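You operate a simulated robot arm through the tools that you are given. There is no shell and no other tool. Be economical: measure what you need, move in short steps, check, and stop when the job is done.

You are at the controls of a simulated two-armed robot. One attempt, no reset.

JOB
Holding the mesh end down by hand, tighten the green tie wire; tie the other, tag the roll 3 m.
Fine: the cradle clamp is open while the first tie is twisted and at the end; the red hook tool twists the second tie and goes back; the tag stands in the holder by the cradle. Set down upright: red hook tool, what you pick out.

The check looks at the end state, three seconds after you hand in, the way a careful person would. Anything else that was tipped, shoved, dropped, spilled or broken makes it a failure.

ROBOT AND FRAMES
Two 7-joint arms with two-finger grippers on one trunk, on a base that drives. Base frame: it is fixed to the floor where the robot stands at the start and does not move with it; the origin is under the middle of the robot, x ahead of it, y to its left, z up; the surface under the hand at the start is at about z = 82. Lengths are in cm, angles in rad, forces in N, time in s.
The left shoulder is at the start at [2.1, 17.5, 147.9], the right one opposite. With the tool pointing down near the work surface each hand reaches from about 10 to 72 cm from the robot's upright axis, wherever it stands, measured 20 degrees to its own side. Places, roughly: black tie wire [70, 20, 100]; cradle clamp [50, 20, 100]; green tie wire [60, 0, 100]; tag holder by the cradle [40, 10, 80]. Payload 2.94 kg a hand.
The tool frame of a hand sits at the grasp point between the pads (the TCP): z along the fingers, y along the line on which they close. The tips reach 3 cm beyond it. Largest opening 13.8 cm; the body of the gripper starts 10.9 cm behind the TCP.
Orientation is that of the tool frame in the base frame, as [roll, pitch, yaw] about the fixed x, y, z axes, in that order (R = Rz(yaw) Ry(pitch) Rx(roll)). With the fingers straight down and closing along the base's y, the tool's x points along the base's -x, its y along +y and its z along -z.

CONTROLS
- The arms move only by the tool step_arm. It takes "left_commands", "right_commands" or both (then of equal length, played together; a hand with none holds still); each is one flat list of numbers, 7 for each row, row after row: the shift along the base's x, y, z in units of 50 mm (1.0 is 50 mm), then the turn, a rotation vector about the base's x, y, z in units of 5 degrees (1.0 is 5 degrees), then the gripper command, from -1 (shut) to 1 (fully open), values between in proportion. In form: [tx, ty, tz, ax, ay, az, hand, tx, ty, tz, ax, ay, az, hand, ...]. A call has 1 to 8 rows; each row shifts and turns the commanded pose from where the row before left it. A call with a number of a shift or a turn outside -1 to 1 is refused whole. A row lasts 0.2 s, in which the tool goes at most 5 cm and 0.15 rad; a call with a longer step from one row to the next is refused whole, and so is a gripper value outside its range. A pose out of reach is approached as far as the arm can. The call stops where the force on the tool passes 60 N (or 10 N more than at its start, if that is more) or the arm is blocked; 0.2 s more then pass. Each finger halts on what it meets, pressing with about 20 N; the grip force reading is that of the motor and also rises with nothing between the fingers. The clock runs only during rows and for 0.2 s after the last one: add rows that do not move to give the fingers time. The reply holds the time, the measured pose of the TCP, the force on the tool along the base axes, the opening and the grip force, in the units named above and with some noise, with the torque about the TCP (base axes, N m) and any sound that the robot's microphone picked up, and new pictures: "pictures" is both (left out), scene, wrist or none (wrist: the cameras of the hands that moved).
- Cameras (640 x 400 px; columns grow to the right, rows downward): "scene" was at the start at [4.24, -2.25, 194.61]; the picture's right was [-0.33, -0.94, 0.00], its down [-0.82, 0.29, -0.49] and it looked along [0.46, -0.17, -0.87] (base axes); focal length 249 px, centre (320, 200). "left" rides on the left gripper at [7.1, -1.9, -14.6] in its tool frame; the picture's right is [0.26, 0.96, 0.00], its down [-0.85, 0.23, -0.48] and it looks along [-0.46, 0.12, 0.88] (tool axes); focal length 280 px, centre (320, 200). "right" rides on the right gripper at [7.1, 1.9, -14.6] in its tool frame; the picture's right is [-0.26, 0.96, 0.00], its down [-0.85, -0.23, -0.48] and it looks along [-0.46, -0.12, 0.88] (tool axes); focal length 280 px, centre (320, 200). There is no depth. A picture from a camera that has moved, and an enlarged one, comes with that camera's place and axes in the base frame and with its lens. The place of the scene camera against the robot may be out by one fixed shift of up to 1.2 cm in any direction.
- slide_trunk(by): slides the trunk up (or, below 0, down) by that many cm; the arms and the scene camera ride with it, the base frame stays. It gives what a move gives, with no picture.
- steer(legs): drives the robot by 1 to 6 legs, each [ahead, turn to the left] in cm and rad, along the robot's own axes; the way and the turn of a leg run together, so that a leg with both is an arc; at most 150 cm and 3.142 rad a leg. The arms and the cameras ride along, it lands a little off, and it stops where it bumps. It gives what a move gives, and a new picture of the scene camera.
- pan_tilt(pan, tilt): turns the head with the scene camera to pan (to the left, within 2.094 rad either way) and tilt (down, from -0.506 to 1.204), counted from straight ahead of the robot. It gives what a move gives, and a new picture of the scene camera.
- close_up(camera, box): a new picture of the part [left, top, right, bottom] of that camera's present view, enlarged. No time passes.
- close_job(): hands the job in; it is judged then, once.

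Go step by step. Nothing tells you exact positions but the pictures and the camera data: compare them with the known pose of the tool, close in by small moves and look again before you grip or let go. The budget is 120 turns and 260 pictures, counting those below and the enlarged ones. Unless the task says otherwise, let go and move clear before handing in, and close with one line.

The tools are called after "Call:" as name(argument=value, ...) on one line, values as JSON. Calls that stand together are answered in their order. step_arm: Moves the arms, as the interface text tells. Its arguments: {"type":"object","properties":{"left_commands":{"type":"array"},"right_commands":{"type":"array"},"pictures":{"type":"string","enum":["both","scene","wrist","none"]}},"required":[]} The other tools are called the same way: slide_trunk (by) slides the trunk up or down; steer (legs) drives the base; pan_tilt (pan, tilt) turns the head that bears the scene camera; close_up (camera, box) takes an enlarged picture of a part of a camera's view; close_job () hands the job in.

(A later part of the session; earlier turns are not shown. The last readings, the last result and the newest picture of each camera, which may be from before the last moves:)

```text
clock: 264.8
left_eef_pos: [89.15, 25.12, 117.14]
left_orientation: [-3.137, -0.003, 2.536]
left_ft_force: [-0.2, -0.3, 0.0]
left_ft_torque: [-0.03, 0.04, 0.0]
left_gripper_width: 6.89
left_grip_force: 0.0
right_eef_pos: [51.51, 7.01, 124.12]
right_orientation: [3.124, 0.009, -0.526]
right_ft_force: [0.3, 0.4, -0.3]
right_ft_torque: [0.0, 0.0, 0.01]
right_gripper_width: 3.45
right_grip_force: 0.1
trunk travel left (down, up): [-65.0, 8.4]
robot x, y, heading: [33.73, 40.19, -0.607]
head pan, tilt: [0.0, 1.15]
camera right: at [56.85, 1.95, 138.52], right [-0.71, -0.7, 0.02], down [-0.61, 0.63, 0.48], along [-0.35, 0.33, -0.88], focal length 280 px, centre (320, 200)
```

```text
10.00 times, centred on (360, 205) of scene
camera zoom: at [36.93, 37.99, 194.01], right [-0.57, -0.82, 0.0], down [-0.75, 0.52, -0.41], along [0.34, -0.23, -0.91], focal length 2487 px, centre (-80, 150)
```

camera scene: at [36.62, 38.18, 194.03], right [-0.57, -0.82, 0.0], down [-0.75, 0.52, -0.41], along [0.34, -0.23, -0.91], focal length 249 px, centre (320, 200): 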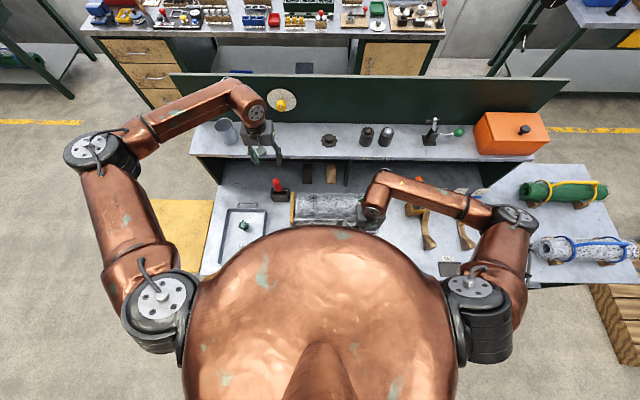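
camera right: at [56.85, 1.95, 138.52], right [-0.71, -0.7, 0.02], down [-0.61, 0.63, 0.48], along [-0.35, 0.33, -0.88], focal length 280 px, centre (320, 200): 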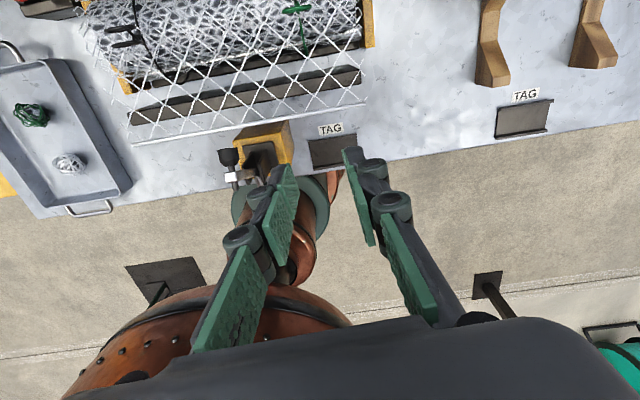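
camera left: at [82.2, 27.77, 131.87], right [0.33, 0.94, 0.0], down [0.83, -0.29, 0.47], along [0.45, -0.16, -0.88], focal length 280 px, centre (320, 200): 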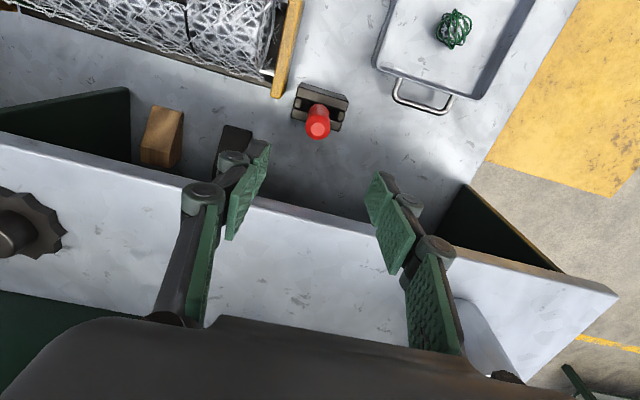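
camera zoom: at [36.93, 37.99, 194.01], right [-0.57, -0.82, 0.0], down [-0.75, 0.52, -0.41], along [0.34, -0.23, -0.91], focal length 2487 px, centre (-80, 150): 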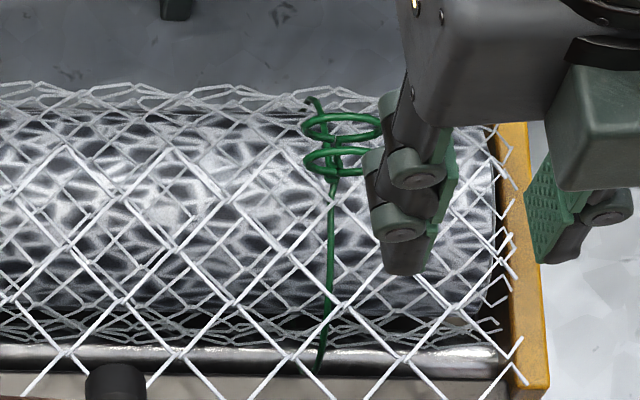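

Both ties are knotted and taut, the clamp is open, the tool stored. Next the tag: I raise both arms and shift the robot ~22 cm to the right.

Call:
step_arm(left_commands=[0, 0, 0.9, 0, 0, 0, 0, 0, 0, 0.9, 0, 0, 0, 0, 0, 0, 0.9, 0, 0, 0, 0, -0.7, 0.49, 0.9, 0, 0, 0, 0, -0.7, 0.49, 0, 0, 0, 0, 0], right_commands=[0, 0, 0.9, 0, 0, 1, 0, 0, 0, 0.9, 0, 0, 1, 0, 0, 0, 0.6, 0, 0, 1, 0, 0.4, -0.28, 0, 0, 0, 1, 0, 0.4, -0.28, 0, 0, 0, 1, 0], pictures="none")

Call:
step_arm(right_commands=[0.3, -0.21, 0, 0, 0, 1, 0, 0.3, -0.21, 0, 0, 0, 1, 0, 0, 0, 0, 0, 0, 1, 0, 0, 0, 0, 0, 0, 1, 0, 0, 0, 0, 0, 0, 1, 0, 0, 0, 0, 0, 0, 1, 0, 0, 0, 0, 0, 0, 1, 0, 0, 0, 0, 0, 0, 1, 0], pictures="none")

Call:
steer(legs=[[-30, 0], [0, -0.65]])

```text
refused: row 4 steps farther than a row can; nothing moved
```

```text
clock: 266.6
left_eef_pos: [89.28, 25.06, 117.16]
left_orientation: [-3.136, -0.002, 2.538]
left_ft_force: [0.6, -0.3, 0.8]
left_ft_torque: [0.02, 0.0, 0.03]
left_gripper_width: 6.91
left_grip_force: 0.0
right_eef_pos: [54.79, 4.94, 123.71]
right_orientation: [3.124, 0.005, 0.171]
right_ft_force: [1.1, 0.2, -0.1]
right_ft_torque: [0.01, -0.03, 0.02]
right_gripper_width: 6.88
right_grip_force: 0.1
trunk travel left (down, up): [-65.0, 8.4]
robot x, y, heading: [33.52, 40.04, -0.602]
head pan, tilt: [0.0, 1.15]
```

```text
clock: 270.4
left_eef_pos: [44.19, 11.4, 117.18]
left_orientation: [-3.137, -0.004, 1.886]
left_ft_force: [0.1, 0.1, -0.2]
left_ft_torque: [0.0, 0.01, 0.01]
left_gripper_width: 6.9
left_grip_force: 0.1
right_eef_pos: [4.65, 16.15, 123.6]
right_orientation: [3.125, 0.008, -0.48]
right_ft_force: [0.1, 0.3, -0.7]
right_ft_torque: [0.01, 0.0, 0.01]
right_gripper_width: 6.9
right_grip_force: 0.0
trunk travel left (down, up): [-65.0, 8.4]
robot x, y, heading: [9.37, 57.08, -1.255]
head pan, tilt: [0.0, 1.15]
camera scene: at [10.25, 53.13, 194.01], right [-0.95, -0.31, 0.0], down [-0.28, 0.87, -0.41], along [0.13, -0.39, -0.91], focal length 249 px, centre (320, 200)
```

scene: 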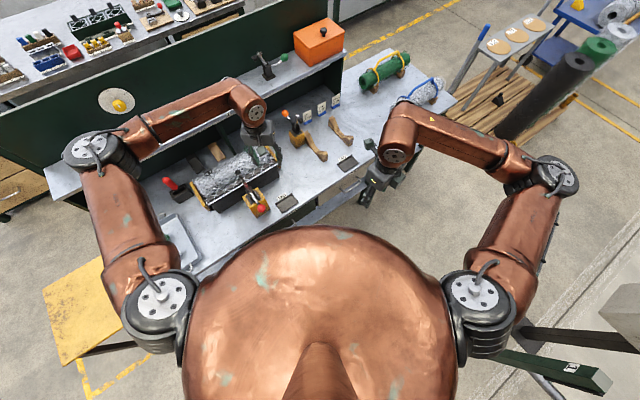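

Everything still stands. I raise the hands now, then finish the shift.

Call:
step_arm(left_commands=[0, 0, 0.9, 0, 0, 0, 0, 0, 0, 0.9, 0, 0, 0, 0, 0, 0, 0.9, 0, 0, 0, 0, 0, 0, 0.9, 0, 0, 0, 0], right_commands=[0, 0, 0.8, 0, 0, 0, 0, 0, 0, 0.8, 0, 0, 0, 0, 0, 0, 0.8, 0, 0, 0, 0, 0, 0, 0, 0, 0, 0, 0], pictures="none")

Call:
steer(legs=[[36, 0], [0, 0.65]])

Call:
close_up(camera="right", box=[0, 0, 640, 400])

```text
clock: 271.4
left_eef_pos: [44.39, 11.31, 135.09]
left_orientation: [-3.139, -0.004, 1.886]
left_ft_force: [0.6, 0.3, 0.3]
left_ft_torque: [0.01, -0.02, -0.01]
left_gripper_width: 6.93
left_grip_force: 0.1
right_eef_pos: [4.62, 16.22, 135.65]
right_orientation: [3.126, 0.007, -0.479]
right_ft_force: [0.7, 0.7, 0.6]
right_ft_torque: [-0.01, 0.02, 0.0]
right_gripper_width: 6.87
right_grip_force: 0.1
trunk travel left (down, up): [-65.0, 8.4]
robot x, y, heading: [9.38, 56.92, -1.254]
head pan, tilt: [0.0, 1.15]
```

```text
clock: 273.9
left_eef_pos: [55.75, -24.03, 135.17]
left_orientation: [-3.136, -0.004, 1.883]
left_ft_force: [-0.9, -0.8, -0.2]
left_ft_torque: [0.05, 0.03, -0.01]
left_gripper_width: 6.92
left_grip_force: 0.0
right_eef_pos: [15.92, -19.27, 135.68]
right_orientation: [3.125, 0.008, -0.483]
right_ft_force: [0.5, -0.1, 0.1]
right_ft_torque: [0.05, 0.06, -0.01]
right_gripper_width: 6.9
right_grip_force: 0.2
trunk travel left (down, up): [-65.0, 8.4]
robot x, y, heading: [20.51, 21.61, -1.256]
head pan, tilt: [0.0, 1.15]
stopped in leg 1: the robot was blocked; the commanded pose is now the measured one
camera scene: at [21.73, 17.8, 194.0], right [-0.95, -0.31, 0.0], down [-0.28, 0.87, -0.41], along [0.13, -0.39, -0.91], focal length 249 px, centre (320, 200)
```

scene: 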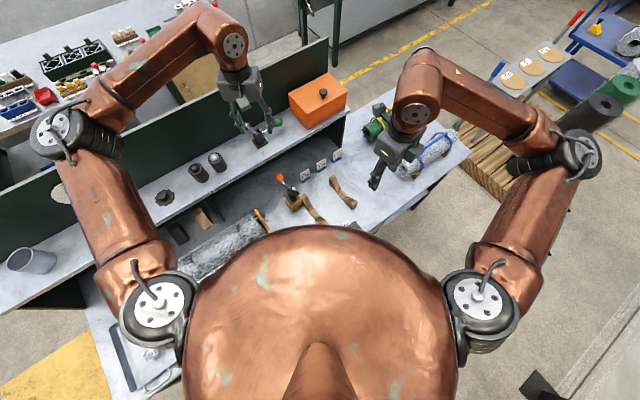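

```text
1.00 times, centred on (320, 200) of right (not enlarged: the box is as wide or as high as the picture)
camera zoom: at [21.48, -24.1, 150.18], right [-0.68, -0.73, 0.02], down [-0.64, 0.6, 0.48], along [-0.36, 0.32, -0.88], focal length 280 px, centre (320, 200)
```

zoom: 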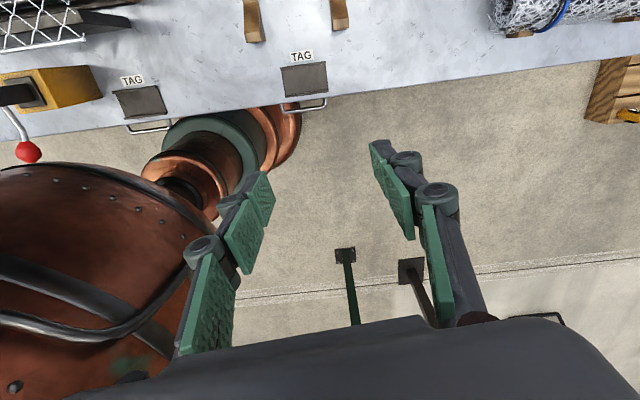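

The base just touched the bench. I back off 4 cm and then turn to face it.

Call:
steer(legs=[[-4, 0], [0, 0.65]])

Call:
close_up(camera="right", box=[0, 0, 640, 400])

Call:
close_up(camera="scene", box=[200, 120, 440, 270])

```text
clock: 276.5
left_eef_pos: [75.14, 10.97, 135.26]
left_orientation: [-3.135, -0.002, 2.544]
left_ft_force: [-0.1, 0.1, -0.1]
left_ft_torque: [0.02, 0.01, -0.01]
left_gripper_width: 6.9
left_grip_force: 0.1
right_eef_pos: [40.91, -9.43, 135.71]
right_orientation: [3.126, 0.007, 0.177]
right_ft_force: [-0.4, -0.1, -0.5]
right_ft_torque: [0.05, 0.01, 0.02]
right_gripper_width: 6.9
right_grip_force: 0.1
trunk travel left (down, up): [-65.0, 8.4]
robot x, y, heading: [19.56, 25.9, -0.597]
head pan, tilt: [0.0, 1.15]
camera scene: at [22.55, 23.39, 194.01], right [-0.56, -0.83, 0.0], down [-0.76, 0.51, -0.41], along [0.34, -0.23, -0.91], focal length 249 px, centre (320, 200)
```

scene: 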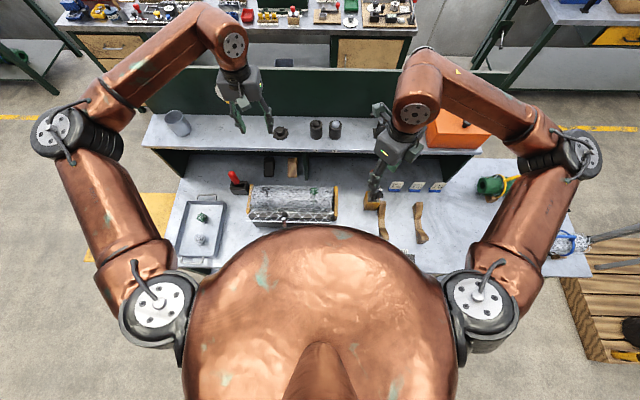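

```text
1.00 times, centred on (320, 200) of right (not enlarged: the box is as wide or as high as the picture)
camera zoom: at [48.14, -9.93, 150.21], right [-0.09, -1.0, 0.02], down [-0.87, 0.09, 0.48], along [-0.48, 0.03, -0.88], focal length 280 px, centre (320, 200)
```

zoom: 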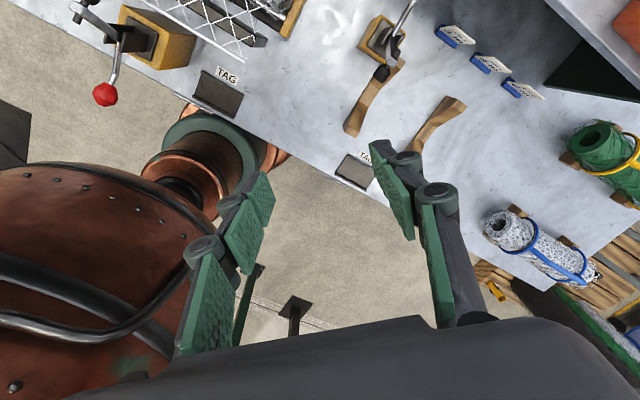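

```text
2.67 times, centred on (320, 195) of scene
camera zoom: at [22.55, 23.39, 194.01], right [-0.56, -0.83, 0.0], down [-0.76, 0.51, -0.41], along [0.34, -0.23, -0.91], focal length 663 px, centre (320, 213)
```

zoom: 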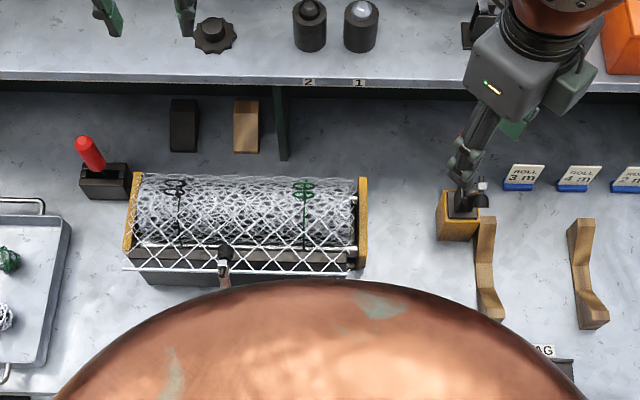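

The 3 m tag is the leftmost of three, close under the shelf. I bring the right hand over with the normal orientation (closing left–right) for a closer look.

Call:
step_arm(right_commands=[0, 0, 0, 0, 0, 1, 0, 0, 0, 0, 0, 0, 1, 0, 0, 0, 0, 0, 0, 1, 0, 0, 0, 0, 0, 0, 1, 0, 0, 0, 0, 0, 0, 1, 0, 0, 0, 0, 0, 0, 1, 0, 0, 0, 0, 0, 0, 1, 0, 0, 0, 0, 0, 0, 1, 0], pictures="none")

Call:
step_arm(right_commands=[0, 0, 0, 0, 0, 1, 0, 0, 0, 0, 0, 0, 1, 0, 0, 0, 0, 0, 0, 1, 0, 0, 0, 0, 0, 0, 1, 0, 0, 0, 0, 0, 0, 1, 0, 0, 0, 0, 0, 0, 1, 0, 0, 0, 0, 0, 0, 1, 0, 0, 0, 0, 0, 0, 1, 0], pictures="none")

Call:
step_arm(right_commands=[-0.074, -0.555, -0.25, 0, 0, 1, 0.3, -0.074, -0.555, -0.25, 0, 0, 1, 0.3, -0.074, -0.555, -0.25, 0, 0, 1, 0.3, -0.074, -0.555, -0.25, 0, 0, 1, 0.3, -0.074, -0.555, -0.25, 0, 0, 1, 0.3, -0.074, -0.555, -0.25, 0, 0, 1, 0.3, -0.074, -0.555, -0.25, 0, 0, 1, 0.3, -0.074, -0.555, -0.25, 0, 0, 1, 0.3], pictures="none")

Call:
step_arm(right_commands=[0, 0, 0, 0, 0, 1, 0.3, 0, 0, 0, 0, 0, 1, 0.3, 0, 0, 0, 0, 0, 1, 0.3], pictures="both")

Call:
close_up(camera="right", box=[180, 40, 460, 200])

Call:
close_up(camera="scene", box=[370, 160, 450, 210])

```text
clock: 278.3
left_eef_pos: [75.12, 11.05, 135.2]
left_orientation: [-3.135, -0.002, 2.545]
left_ft_force: [0.4, 0.9, -0.1]
left_ft_torque: [-0.05, -0.01, -0.02]
left_gripper_width: 6.92
left_grip_force: 0.0
right_eef_pos: [40.88, -9.35, 135.75]
right_orientation: [3.125, 0.007, 0.876]
right_ft_force: [0.8, -0.1, -1.5]
right_ft_torque: [0.0, 0.01, 0.04]
right_gripper_width: 6.91
right_grip_force: 0.0
trunk travel left (down, up): [-65.0, 8.4]
robot x, y, heading: [19.27, 25.72, -0.596]
head pan, tilt: [0.0, 1.15]
```

```text
clock: 280.1
left_eef_pos: [75.15, 11.17, 135.28]
left_orientation: [-3.137, -0.001, 2.543]
left_ft_force: [-0.5, 0.1, 0.8]
left_ft_torque: [0.01, 0.01, -0.05]
left_gripper_width: 6.89
left_grip_force: 0.2
right_eef_pos: [40.85, -9.17, 135.68]
right_orientation: [3.125, 0.006, 1.576]
right_ft_force: [0.7, 0.4, -0.3]
right_ft_torque: [0.03, 0.04, -0.03]
right_gripper_width: 6.9
right_grip_force: 0.1
trunk travel left (down, up): [-65.0, 8.4]
robot x, y, heading: [19.03, 25.98, -0.597]
head pan, tilt: [0.0, 1.15]
```

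```text
clock: 281.9
left_eef_pos: [75.14, 11.07, 135.11]
left_orientation: [-3.137, -0.002, 2.543]
left_ft_force: [-0.4, 0.1, -0.1]
left_ft_torque: [0.04, 0.03, 0.01]
left_gripper_width: 6.93
left_grip_force: 0.1
right_eef_pos: [37.77, -31.62, 125.82]
right_orientation: [3.124, 0.006, 2.272]
right_ft_force: [0.1, 0.2, -0.1]
right_ft_torque: [0.03, 0.0, 0.01]
right_gripper_width: 8.96
right_grip_force: 0.1
trunk travel left (down, up): [-65.0, 8.4]
robot x, y, heading: [19.37, 25.73, -0.596]
head pan, tilt: [0.0, 1.15]
```

```text
clock: 282.7
left_eef_pos: [75.09, 11.16, 135.31]
left_orientation: [-3.137, -0.001, 2.54]
left_ft_force: [0.7, -0.6, 0.0]
left_ft_torque: [-0.02, 0.0, -0.03]
left_gripper_width: 6.87
left_grip_force: 0.2
right_eef_pos: [37.87, -31.59, 125.82]
right_orientation: [3.125, 0.007, 2.533]
right_ft_force: [0.2, -0.8, -0.2]
right_ft_torque: [0.0, 0.0, 0.02]
right_gripper_width: 8.97
right_grip_force: 0.0
trunk travel left (down, up): [-65.0, 8.4]
robot x, y, heading: [19.5, 25.67, -0.595]
head pan, tilt: [0.0, 1.15]
camera scene: at [22.56, 23.55, 194.01], right [-0.56, -0.83, 0.0], down [-0.76, 0.51, -0.41], along [0.34, -0.23, -0.91], focal length 249 px, centre (320, 200)
camera right: at [32.85, -26.2, 140.3], right [0.77, 0.64, 0.02], down [0.56, -0.68, 0.48], along [0.32, -0.36, -0.88], focal length 280 px, centre (320, 200)
```

scene: 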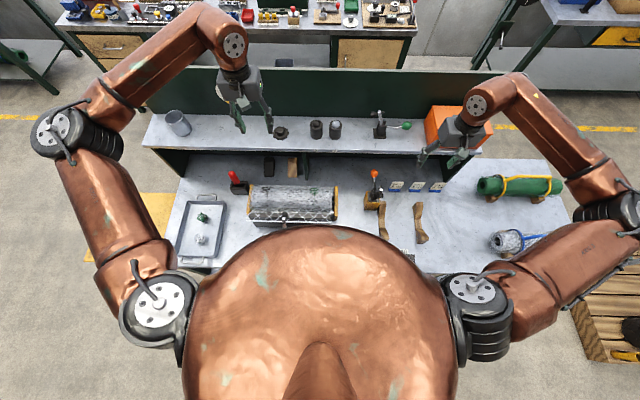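
right: 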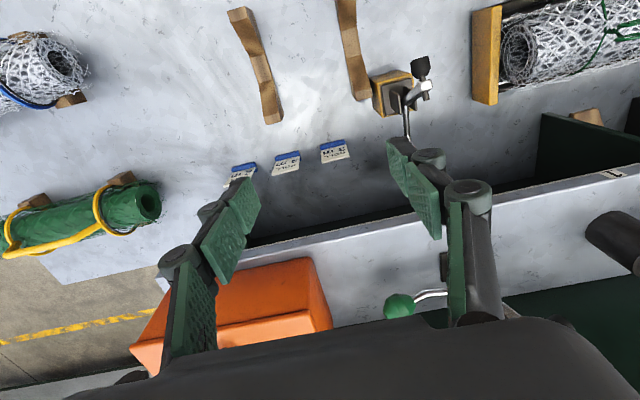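

```text
2.29 times, centred on (320, 120) of right
camera zoom: at [32.85, -26.2, 140.3], right [0.77, 0.64, 0.02], down [0.56, -0.68, 0.48], along [0.32, -0.36, -0.88], focal length 641 px, centre (320, 383)
```

zoom: 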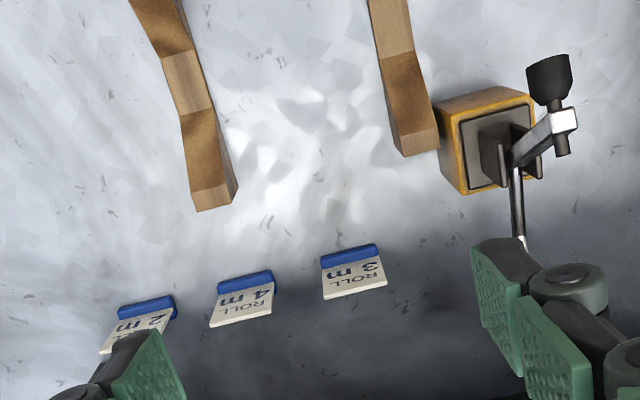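

```text
8.00 times, centred on (410, 185) of scene
camera zoom: at [22.56, 23.55, 194.01], right [-0.56, -0.83, 0.0], down [-0.76, 0.51, -0.41], along [0.34, -0.23, -0.91], focal length 1990 px, centre (-400, 320)
```

zoom: 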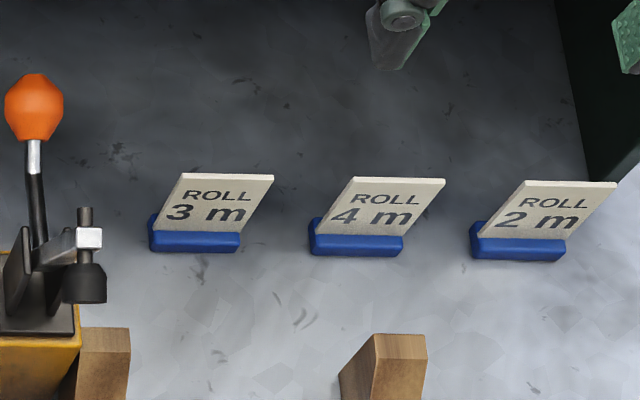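

The tags are cards standing in blue bases; "3 m" is at (59.6, −36.9), z 83–89 in the current robot frame. To stay clear of the shelf I tilt the hand 35° forward and come at it from the front.

Call:
step_arm(right_commands=[0, 0, -0.55, -0.562, -0.827, 0, 0.15, 0, 0, -0.55, -0.562, -0.827, 0, 0.15, 0, 0, -0.55, -0.562, -0.827, 0, 0.15, 0, 0, -0.55, -0.562, -0.827, 0, 0.15, 0, 0, -0.55, -0.562, -0.827, 0, 0.15, 0, 0, -0.55, -0.562, -0.827, 0, 0.15, 0, 0, -0.55, -0.562, -0.827, 0, 0.15], pictures="both")

Call:
close_up(camera="right", box=[200, 100, 440, 300])

```text
clock: 284.3
left_eef_pos: [75.05, 11.05, 135.17]
left_orientation: [-3.136, -0.003, 2.542]
left_ft_force: [-0.9, -0.2, -0.1]
left_ft_torque: [-0.05, 0.01, 0.0]
left_gripper_width: 6.92
left_grip_force: 0.0
right_eef_pos: [37.69, -31.7, 106.54]
right_orientation: [3.118, 0.62, 2.532]
right_ft_force: [0.0, 0.7, 0.5]
right_ft_torque: [-0.01, 0.0, 0.02]
right_gripper_width: 7.92
right_grip_force: 0.0
trunk travel left (down, up): [-65.0, 8.4]
robot x, y, heading: [19.1, 25.9, -0.599]
head pan, tilt: [0.0, 1.15]
camera scene: at [22.46, 23.49, 194.01], right [-0.56, -0.83, 0.0], down [-0.76, 0.51, -0.41], along [0.34, -0.23, -0.91], focal length 249 px, centre (320, 200)
camera right: at [26.93, -22.3, 114.35], right [0.72, 0.68, 0.17], down [0.2, -0.44, 0.88], along [0.67, -0.59, -0.45], focal length 280 px, centre (320, 200)
```

scene: 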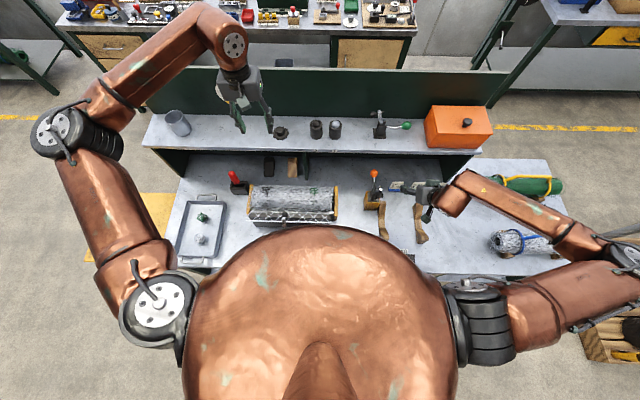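
right: 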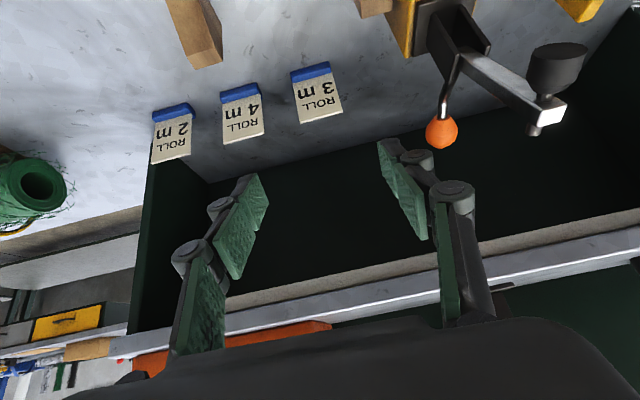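

```text
2.00 times, centred on (320, 200) of right
camera zoom: at [26.93, -22.3, 114.35], right [0.72, 0.68, 0.17], down [0.2, -0.44, 0.88], along [0.67, -0.59, -0.45], focal length 561 px, centre (320, 200)
```

zoom: 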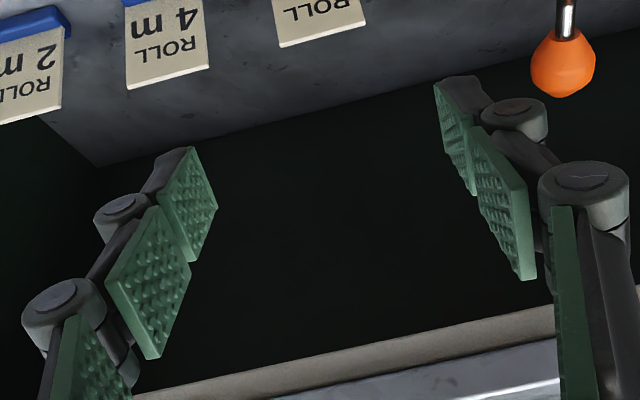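

I approach along the tool axis, about 70 % of the way, then re-check.

Call:
step_arm(right_commands=[0.338, -0.2125, -0.675, 0, 0, 0, 0.15, 0.338, -0.2125, -0.675, 0, 0, 0, 0.15, 0.338, -0.2125, -0.675, 0, 0, 0, 0.15, 0.338, -0.2125, -0.675, 0, 0, 0, 0.15], pictures="both")

Call:
close_up(camera="scene", box=[370, 150, 450, 210])

```text
clock: 285.3
left_eef_pos: [75.26, 10.96, 135.26]
left_orientation: [-3.135, -0.003, 2.541]
left_ft_force: [0.2, -0.9, -0.9]
left_ft_torque: [0.01, 0.03, -0.03]
left_gripper_width: 6.89
left_grip_force: 0.0
right_eef_pos: [44.3, -36.07, 93.0]
right_orientation: [3.117, 0.615, 2.53]
right_ft_force: [0.7, -0.8, -0.5]
right_ft_torque: [-0.01, 0.01, 0.01]
right_gripper_width: 7.92
right_grip_force: 0.1
trunk travel left (down, up): [-65.0, 8.4]
robot x, y, heading: [19.34, 26.04, -0.598]
head pan, tilt: [0.0, 1.15]
camera scene: at [22.68, 23.39, 194.0], right [-0.56, -0.83, 0.0], down [-0.76, 0.51, -0.41], along [0.34, -0.23, -0.91], focal length 249 px, centre (320, 200)
camera right: at [33.66, -26.5, 100.8], right [0.72, 0.68, 0.17], down [0.21, -0.44, 0.87], along [0.67, -0.59, -0.45], focal length 280 px, centre (320, 200)
```

scene: 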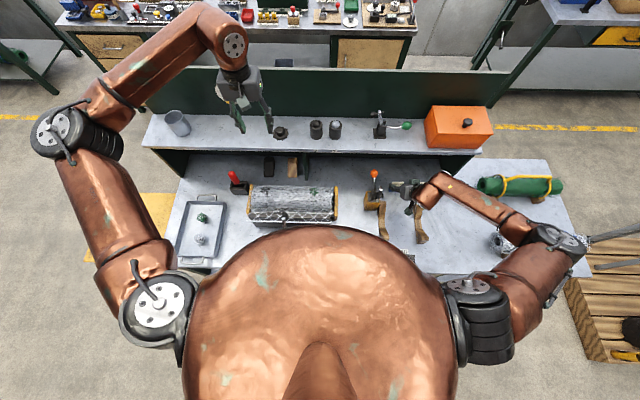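
right: 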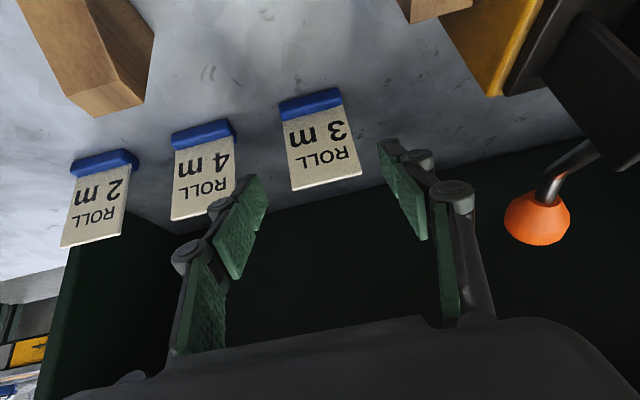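

```text
6.67 times, centred on (410, 180) of scene
camera zoom: at [22.68, 23.39, 194.0], right [-0.56, -0.83, 0.0], down [-0.76, 0.51, -0.41], along [0.34, -0.23, -0.91], focal length 1658 px, centre (-280, 333)
```

zoom: 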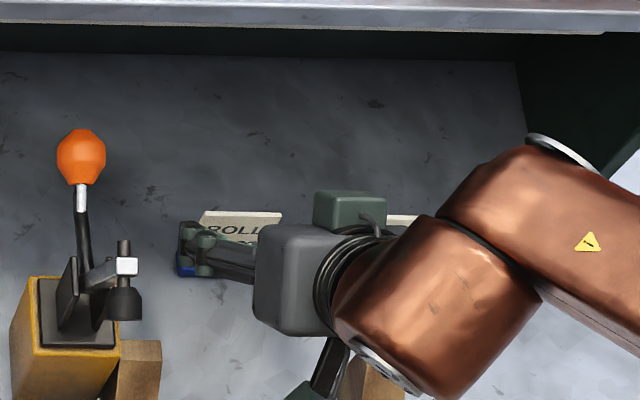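

The 3 m card is centred between the fingers. I advance the rest of the way.

Call:
step_arm(right_commands=[0.22, -0.135, -0.43, 0, 0, 0, 0.15, 0.22, -0.135, -0.43, 0, 0, 0, 0.15, 0.22, -0.135, -0.4, 0, 0, 0, 0.15], pictures="wrist")

Call:
close_up(camera="right", box=[200, 80, 440, 260])

```text
clock: 286.1
left_eef_pos: [75.18, 11.25, 135.15]
left_orientation: [-3.136, -0.003, 2.542]
left_ft_force: [0.0, 0.6, -0.2]
left_ft_torque: [-0.01, 0.0, -0.01]
left_gripper_width: 6.89
left_grip_force: 0.1
right_eef_pos: [47.83, -37.95, 86.65]
right_orientation: [3.119, 0.615, 2.531]
right_ft_force: [0.3, 0.5, 0.3]
right_ft_torque: [0.02, -0.04, 0.02]
right_gripper_width: 7.93
right_grip_force: 0.0
trunk travel left (down, up): [-65.0, 8.4]
robot x, y, heading: [19.09, 26.12, -0.599]
head pan, tilt: [0.0, 1.15]
camera right: at [37.08, -28.46, 94.44], right [0.72, 0.68, 0.17], down [0.21, -0.44, 0.87], along [0.67, -0.59, -0.45], focal length 280 px, centre (320, 200)
```

right: 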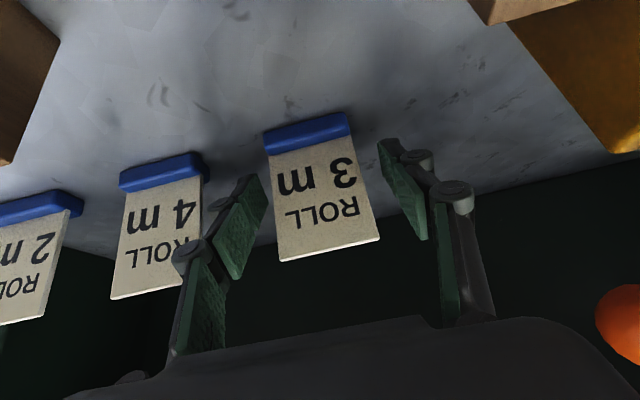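

```text
2.22 times, centred on (320, 170) of right
camera zoom: at [37.08, -28.46, 94.44], right [0.72, 0.68, 0.17], down [0.21, -0.44, 0.87], along [0.67, -0.59, -0.45], focal length 623 px, centre (320, 267)
```

zoom: 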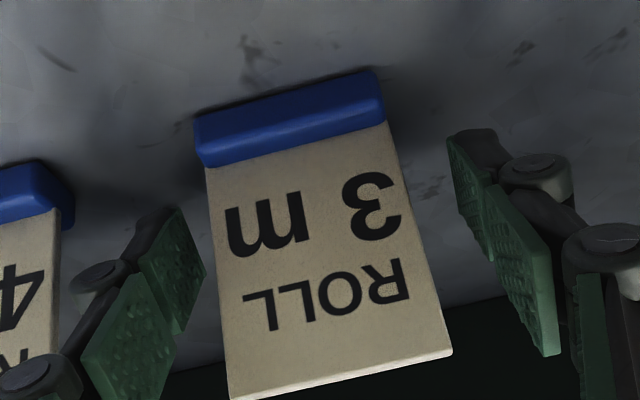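

The card is between the pads at mid-height. I close gently.

Call:
step_arm(right_commands=[0, 0, 0, 0, 0, 0, -0.1, 0, 0, 0, 0, 0, 0, -0.2, 0, 0, 0, 0, 0, 0, -0.3, 0, 0, 0, 0, 0, 0, -0.4, 0, 0, 0, 0, 0, 0, -0.4], pictures="wrist")

Call:
close_up(camera="right", box=[200, 80, 440, 260])

```text
clock: 287.3
left_eef_pos: [75.18, 11.22, 135.22]
left_orientation: [-3.136, -0.002, 2.543]
left_ft_force: [-0.1, -0.5, 0.3]
left_ft_torque: [-0.05, -0.02, 0.03]
left_gripper_width: 6.86
left_grip_force: 0.1
right_eef_pos: [47.92, -37.77, 86.66]
right_orientation: [3.117, 0.617, 2.53]
right_ft_force: [0.7, 0.0, 1.2]
right_ft_torque: [-0.06, 0.04, -0.03]
right_gripper_width: 5.23
right_grip_force: 20.3
trunk travel left (down, up): [-65.0, 8.4]
robot x, y, heading: [19.39, 25.93, -0.6]
head pan, tilt: [0.0, 1.15]
camera right: at [37.07, -28.44, 94.49], right [0.72, 0.68, 0.17], down [0.21, -0.44, 0.87], along [0.67, -0.59, -0.45], focal length 280 px, centre (320, 200)
```

right: 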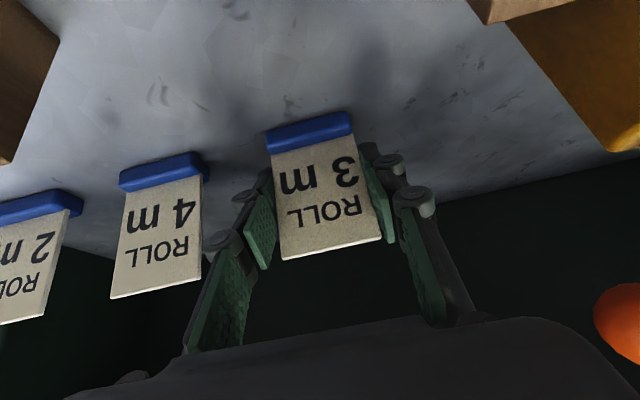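

```text
2.22 times, centred on (320, 170) of right
camera zoom: at [37.07, -28.44, 94.49], right [0.72, 0.68, 0.17], down [0.21, -0.44, 0.87], along [0.67, -0.59, -0.45], focal length 623 px, centre (320, 267)
```

zoom: 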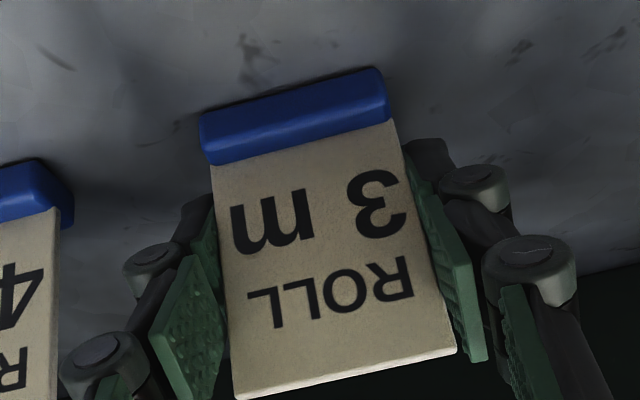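

Held. I lift and withdraw along the approach line.

Call:
step_arm(right_commands=[0, 0, 0.2, 0, 0, 0, -1, -0.1, 0.07, 0.5, 0, 0, 0, -1, -0.331, 0.225, 0.68, 0, 0, 0, -1, -0.331, 0.225, 0.68, 0, 0, 0, -1, -0.331, 0.225, 0.68, 0, 0, 0, -1, -0.331, 0.225, 0.68, 0, 0, 0, -1, -0.331, 0.225, 0.68, 0, 0, 0, -1], pictures="both")

```text
clock: 288.9
left_eef_pos: [75.03, 11.19, 135.2]
left_orientation: [-3.138, -0.001, 2.544]
left_ft_force: [0.6, -0.4, 0.6]
left_ft_torque: [-0.02, -0.01, 0.04]
left_gripper_width: 6.89
left_grip_force: 0.1
right_eef_pos: [38.96, -31.9, 107.35]
right_orientation: [3.116, 0.618, 2.532]
right_ft_force: [-0.7, 0.3, 0.1]
right_ft_torque: [-0.02, 0.01, 0.0]
right_gripper_width: 5.24
right_grip_force: 20.3
trunk travel left (down, up): [-65.0, 8.4]
robot x, y, heading: [19.26, 25.91, -0.597]
head pan, tilt: [0.0, 1.15]
camera scene: at [22.43, 23.64, 194.01], right [-0.56, -0.83, 0.0], down [-0.76, 0.51, -0.41], along [0.34, -0.23, -0.91], focal length 249 px, centre (320, 200)
camera right: at [28.12, -22.48, 115.24], right [0.72, 0.68, 0.17], down [0.21, -0.44, 0.87], along [0.67, -0.59, -0.45], focal length 280 px, centre (320, 200)
```

scene: 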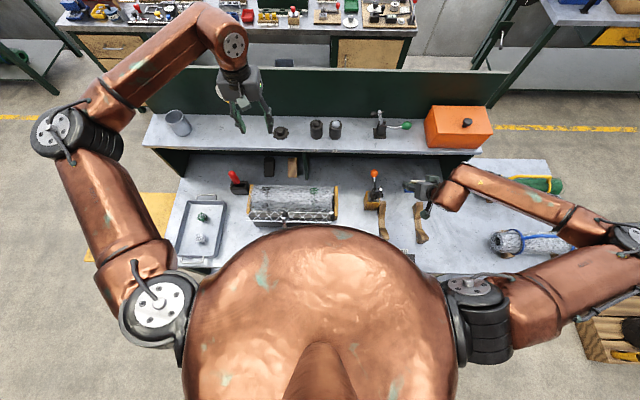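
right: 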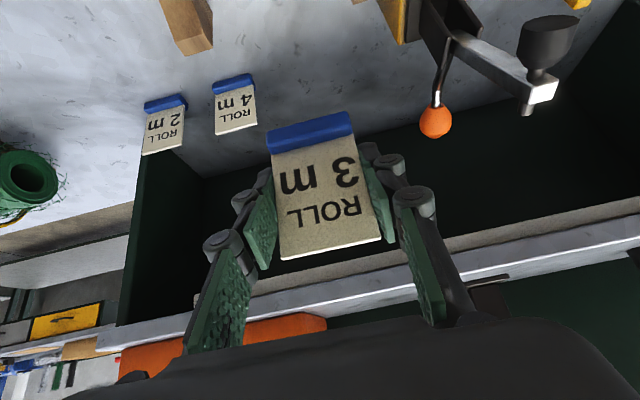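

The 3 m tag is in hand, upright. I back the robot off ~28 cm so the tag holder at the bench's front edge comes into comfortable reach and view.

Call:
steer(legs=[[-28, 0]])

Call:
close_up(camera="scene", box=[240, 140, 440, 260])

Call:
close_up(camera="left", box=[0, 0, 640, 400])

```text
clock: 290.9
left_eef_pos: [52.11, 26.89, 135.26]
left_orientation: [-3.134, 0.001, 2.548]
left_ft_force: [0.5, 1.2, -0.1]
left_ft_torque: [-0.04, -0.02, -0.01]
left_gripper_width: 6.89
left_grip_force: 0.0
right_eef_pos: [16.18, -16.29, 107.52]
right_orientation: [3.117, 0.618, 2.533]
right_ft_force: [-0.8, 0.3, -0.6]
right_ft_torque: [0.01, -0.02, -0.03]
right_gripper_width: 5.21
right_grip_force: 20.0
trunk travel left (down, up): [-65.0, 8.4]
robot x, y, heading: [-3.77, 41.15, -0.593]
head pan, tilt: [0.0, 1.15]
camera scene: at [-0.58, 39.17, 194.02], right [-0.56, -0.83, 0.0], down [-0.76, 0.51, -0.41], along [0.34, -0.23, -0.91], focal length 249 px, centre (320, 200)
```

scene: 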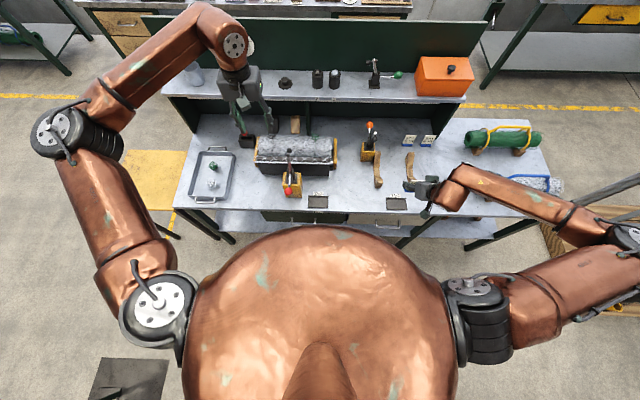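

```text
3.20 times, centred on (340, 200) of scene
camera zoom: at [-0.58, 39.17, 194.02], right [-0.56, -0.83, 0.0], down [-0.76, 0.51, -0.41], along [0.34, -0.23, -0.91], focal length 796 px, centre (256, 200)
```

zoom: 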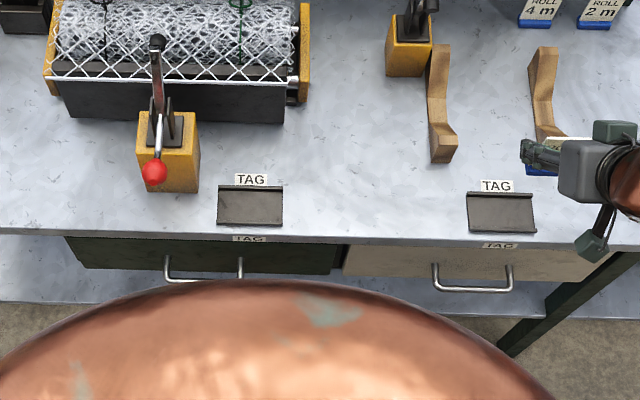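

```text
1.00 times, centred on (320, 200) of left (not enlarged: the box is as wide or as high as the picture)
camera zoom: at [45.29, 29.34, 149.86], right [0.32, 0.95, 0.0], down [0.83, -0.28, 0.47], along [0.45, -0.16, -0.88], focal length 280 px, centre (320, 200)
```

zoom: 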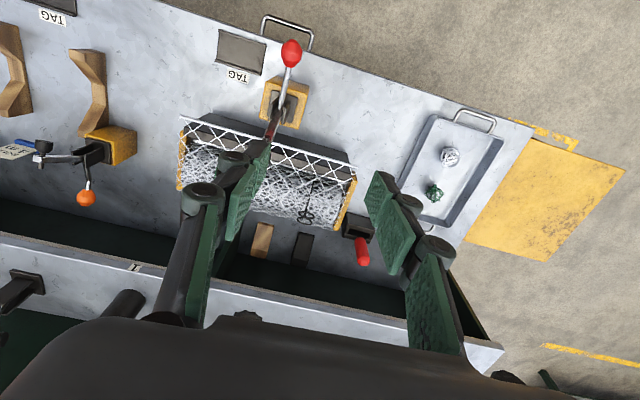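

Now the holder by the cradle is in clear view. I enlarge it.

Call:
close_up(camera="scene", box=[300, 185, 340, 215])

Call:
close_up(camera="left", box=[200, 10, 300, 100])

Call:
close_up(camera="right", box=[200, 80, 440, 280])

```text
13.33 times, centred on (320, 200) of scene
camera zoom: at [-0.58, 39.17, 194.02], right [-0.56, -0.83, 0.0], down [-0.76, 0.51, -0.41], along [0.34, -0.23, -0.91], focal length 3316 px, centre (320, 200)
```

zoom: 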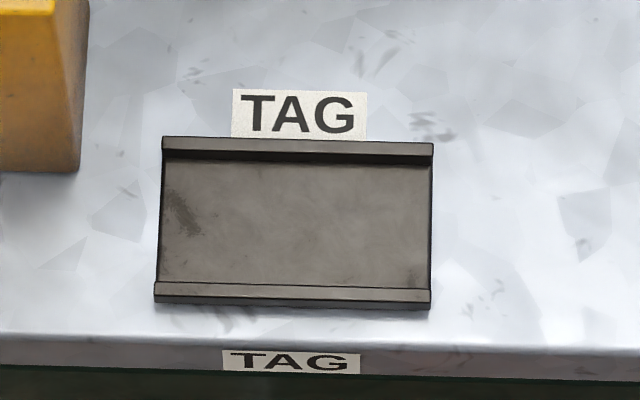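

```text
4.44 times, centred on (250, 55) of left
camera zoom: at [45.29, 29.34, 149.86], right [0.32, 0.95, 0.0], down [0.83, -0.28, 0.47], along [0.45, -0.16, -0.88], focal length 1246 px, centre (631, 844)
```

zoom: 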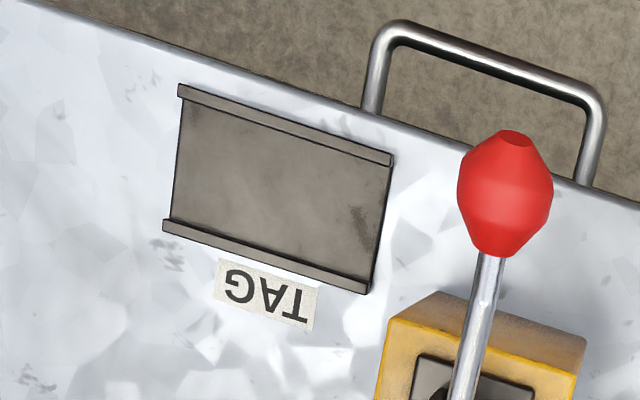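

```text
2.00 times, centred on (320, 180) of right
camera zoom: at [5.39, -6.98, 115.24], right [0.71, 0.68, 0.17], down [0.21, -0.44, 0.88], along [0.67, -0.59, -0.45], focal length 561 px, centre (320, 240)
```

zoom: 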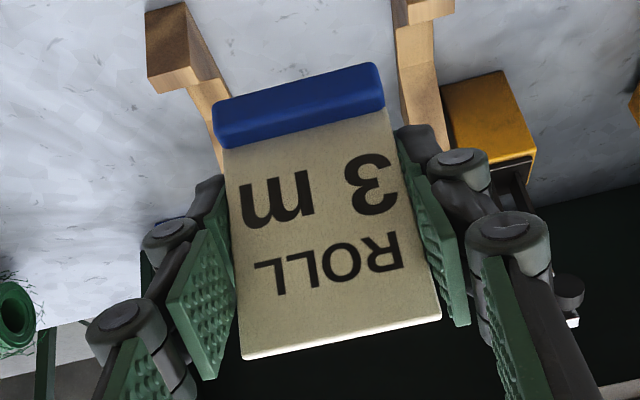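

The holder is a shallow tray with low rails, centred at about (40.6, 12.7). I carry the tag over it at height.

Call:
step_arm(right_commands=[0.61, 0.725, 0, 0, 0, 0, -1, 0.61, 0.725, 0, 0, 0, 0, -1, 0.61, 0.725, 0, 0, 0, 0, -1, 0.61, 0.725, 0, 0, 0, 0, -1, 0.61, 0.725, 0, 0, 0, 0, -1, 0.61, 0.725, 0, 0, 0, 0, -1, 0.61, 0.725, 0, 0, 0, 0, -1, 0.61, 0.725, 0, 0, 0, 0, -1], pictures="both")

Call:
close_up(camera="scene", box=[290, 160, 360, 230])

```text
clock: 292.7
left_eef_pos: [52.54, 27.06, 135.21]
left_orientation: [-3.135, -0.002, 2.547]
left_ft_force: [-0.7, 0.7, -1.4]
left_ft_torque: [-0.04, 0.05, -0.01]
left_gripper_width: 6.9
left_grip_force: 0.0
right_eef_pos: [40.89, 12.72, 107.03]
right_orientation: [3.121, 0.615, 2.536]
right_ft_force: [-0.3, -0.3, 0.0]
right_ft_torque: [-0.03, 0.05, 0.0]
right_gripper_width: 5.2
right_grip_force: 20.0
trunk travel left (down, up): [-65.0, 8.4]
robot x, y, heading: [-3.55, 41.56, -0.594]
head pan, tilt: [0.0, 1.15]
camera scene: at [-0.04, 39.34, 194.01], right [-0.56, -0.83, 0.0], down [-0.76, 0.51, -0.41], along [0.34, -0.23, -0.91], focal length 249 px, centre (320, 200)
camera right: at [29.95, 22.08, 114.78], right [0.72, 0.68, 0.17], down [0.21, -0.44, 0.88], along [0.67, -0.59, -0.45], focal length 280 px, centre (320, 200)
```

scene: 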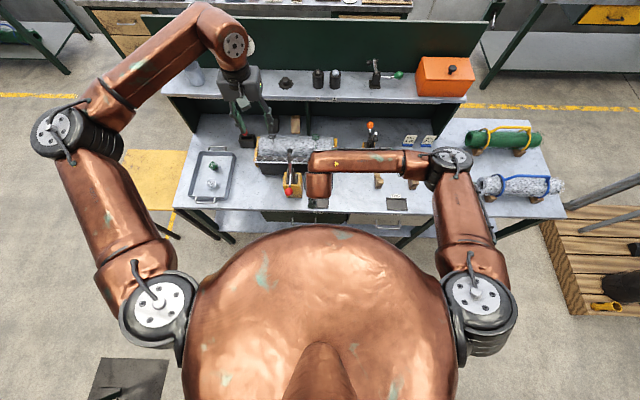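
right: 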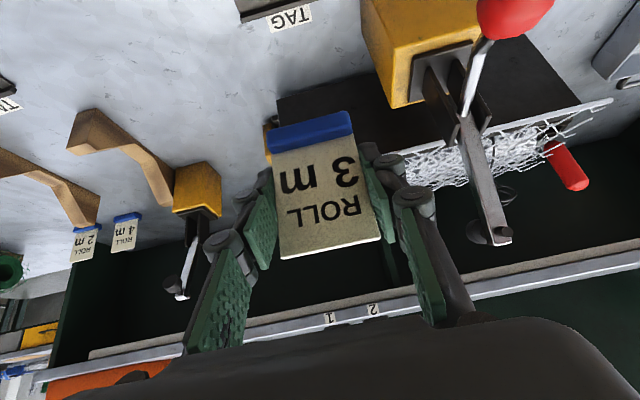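

```text
5.71 times, centred on (325, 195) of scene
camera zoom: at [-0.04, 39.34, 194.01], right [-0.56, -0.83, 0.0], down [-0.76, 0.51, -0.41], along [0.34, -0.23, -0.91], focal length 1421 px, centre (291, 229)
```

zoom: 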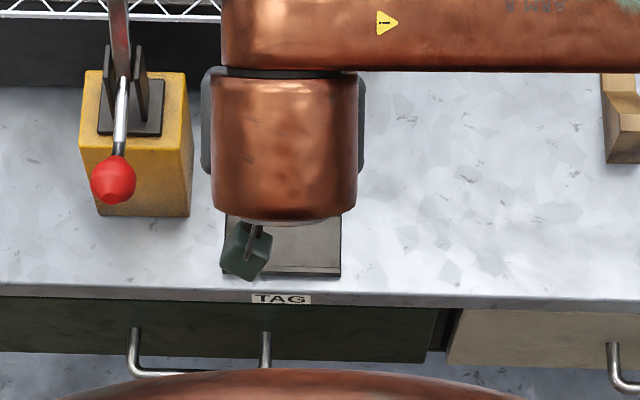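

Over the holder. I lower to ~5 cm above and check alignment.

Call:
step_arm(right_commands=[-0.02, 0.01, -0.75, 0, 0, 0, -1, 0, 0, -0.75, 0, 0, 0, -1, 0, 0, -0.75, 0, 0, 0, -1, 0, 0, -0.75, 0, 0, 0, -1], pictures="wrist")

Call:
close_up(camera="right", box=[180, 0, 440, 200])

Call:
close_up(camera="left", box=[180, 0, 320, 100])

```text
clock: 293.7
left_eef_pos: [52.51, 27.07, 135.18]
left_orientation: [-3.137, -0.002, 2.547]
left_ft_force: [0.3, -0.4, -0.4]
left_ft_torque: [0.03, 0.04, 0.01]
left_gripper_width: 6.91
left_grip_force: 0.0
right_eef_pos: [40.9, 12.94, 92.1]
right_orientation: [3.118, 0.618, 2.536]
right_ft_force: [0.9, 0.3, -0.3]
right_ft_torque: [0.0, 0.05, -0.02]
right_gripper_width: 5.2
right_grip_force: 20.1
trunk travel left (down, up): [-65.0, 8.4]
robot x, y, heading: [-3.62, 41.07, -0.594]
head pan, tilt: [0.0, 1.15]
camera right: at [30.05, 22.2, 99.92], right [0.71, 0.68, 0.17], down [0.21, -0.44, 0.87], along [0.67, -0.59, -0.45], focal length 280 px, centre (320, 200)
```

right: 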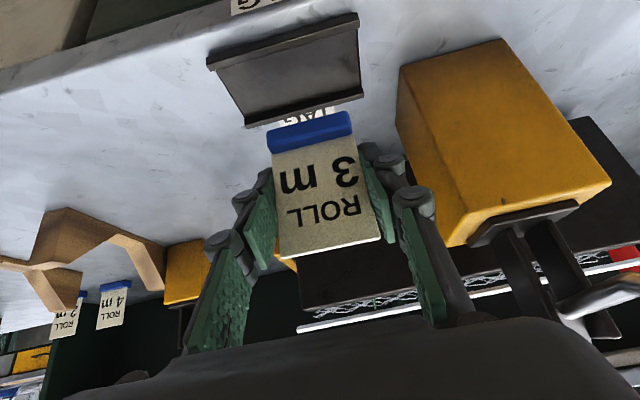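

```text
refused: no pictures are left
```

```text
refused: no pictures are left
```

No pictures remain, so I finish by the measured geometry: the holder's centre computes to (40.4, 13.0) and the tag base sits 0.7 cm past it. I correct and lower to just above the tray, then feel for contact.

Call:
step_arm(right_commands=[-0.14, -0.02, -0.4, 0, 0, 0, -1, 0, 0, -0.4, 0, 0, 0, -1], pictures="none")

Call:
step_arm(right_commands=[0, 0, -0.08, 0, 0, 0, -1, 0, 0, 0, 0, 0, 0, -1], pictures="none")

```text
clock: 294.3
left_eef_pos: [52.4, 26.92, 135.22]
left_orientation: [-3.137, -0.001, 2.548]
left_ft_force: [-0.5, -1.1, -0.4]
left_ft_torque: [-0.02, 0.04, 0.03]
left_gripper_width: 6.88
left_grip_force: 0.0
right_eef_pos: [39.97, 12.57, 88.25]
right_orientation: [3.116, 0.616, 2.533]
right_ft_force: [0.3, 0.1, -0.5]
right_ft_torque: [0.0, 0.03, 0.01]
right_gripper_width: 5.21
right_grip_force: 20.0
trunk travel left (down, up): [-65.0, 8.4]
robot x, y, heading: [-3.45, 41.38, -0.594]
head pan, tilt: [0.0, 1.15]
no pictures are left
```

```text
clock: 294.9
left_eef_pos: [52.37, 26.95, 135.17]
left_orientation: [-3.137, -0.002, 2.548]
left_ft_force: [0.2, 0.7, 0.4]
left_ft_torque: [-0.01, -0.02, 0.0]
left_gripper_width: 6.88
left_grip_force: 0.1
right_eef_pos: [40.02, 12.58, 87.79]
right_orientation: [3.117, 0.619, 2.536]
right_ft_force: [-0.1, -0.3, -0.4]
right_ft_torque: [-0.03, 0.01, 0.03]
right_gripper_width: 5.22
right_grip_force: 20.8
trunk travel left (down, up): [-65.0, 8.4]
robot x, y, heading: [-3.41, 41.26, -0.599]
head pan, tilt: [0.0, 1.15]
no pictures are left
```

No contact yet at 87.8. Smaller steps down.

Call:
step_arm(right_commands=[0, 0, -0.06, 0, 0, 0, -1, 0, 0, 0, 0, 0, 0, -1], pictures="none")

Call:
step_arm(right_commands=[0, 0, -0.05, 0, 0, 0, -1, 0, 0, 0, 0, 0, 0, -1], pictures="none")

```text
clock: 295.5
left_eef_pos: [52.32, 26.93, 135.18]
left_orientation: [-3.136, -0.001, 2.547]
left_ft_force: [1.1, 0.0, -0.5]
left_ft_torque: [-0.02, 0.02, -0.03]
left_gripper_width: 6.87
left_grip_force: 0.0
right_eef_pos: [40.03, 12.6, 87.64]
right_orientation: [3.117, 0.619, 2.535]
right_ft_force: [-0.9, 0.3, -0.2]
right_ft_torque: [0.04, 0.02, 0.0]
right_gripper_width: 5.22
right_grip_force: 19.3
trunk travel left (down, up): [-65.0, 8.4]
robot x, y, heading: [-3.8, 41.43, -0.592]
head pan, tilt: [0.0, 1.15]
no pictures are left
```

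```text
clock: 296.1
left_eef_pos: [52.25, 26.87, 135.19]
left_orientation: [-3.136, -0.002, 2.548]
left_ft_force: [0.6, 0.5, -0.4]
left_ft_torque: [0.04, -0.02, 0.02]
left_gripper_width: 6.9
left_grip_force: 0.1
right_eef_pos: [40.04, 12.54, 87.37]
right_orientation: [3.117, 0.619, 2.533]
right_ft_force: [0.2, 0.6, -0.4]
right_ft_torque: [0.01, -0.01, -0.02]
right_gripper_width: 5.2
right_grip_force: 20.1
trunk travel left (down, up): [-65.0, 8.4]
robot x, y, heading: [-3.56, 41.43, -0.596]
head pan, tilt: [0.0, 1.15]
no pictures are left
```

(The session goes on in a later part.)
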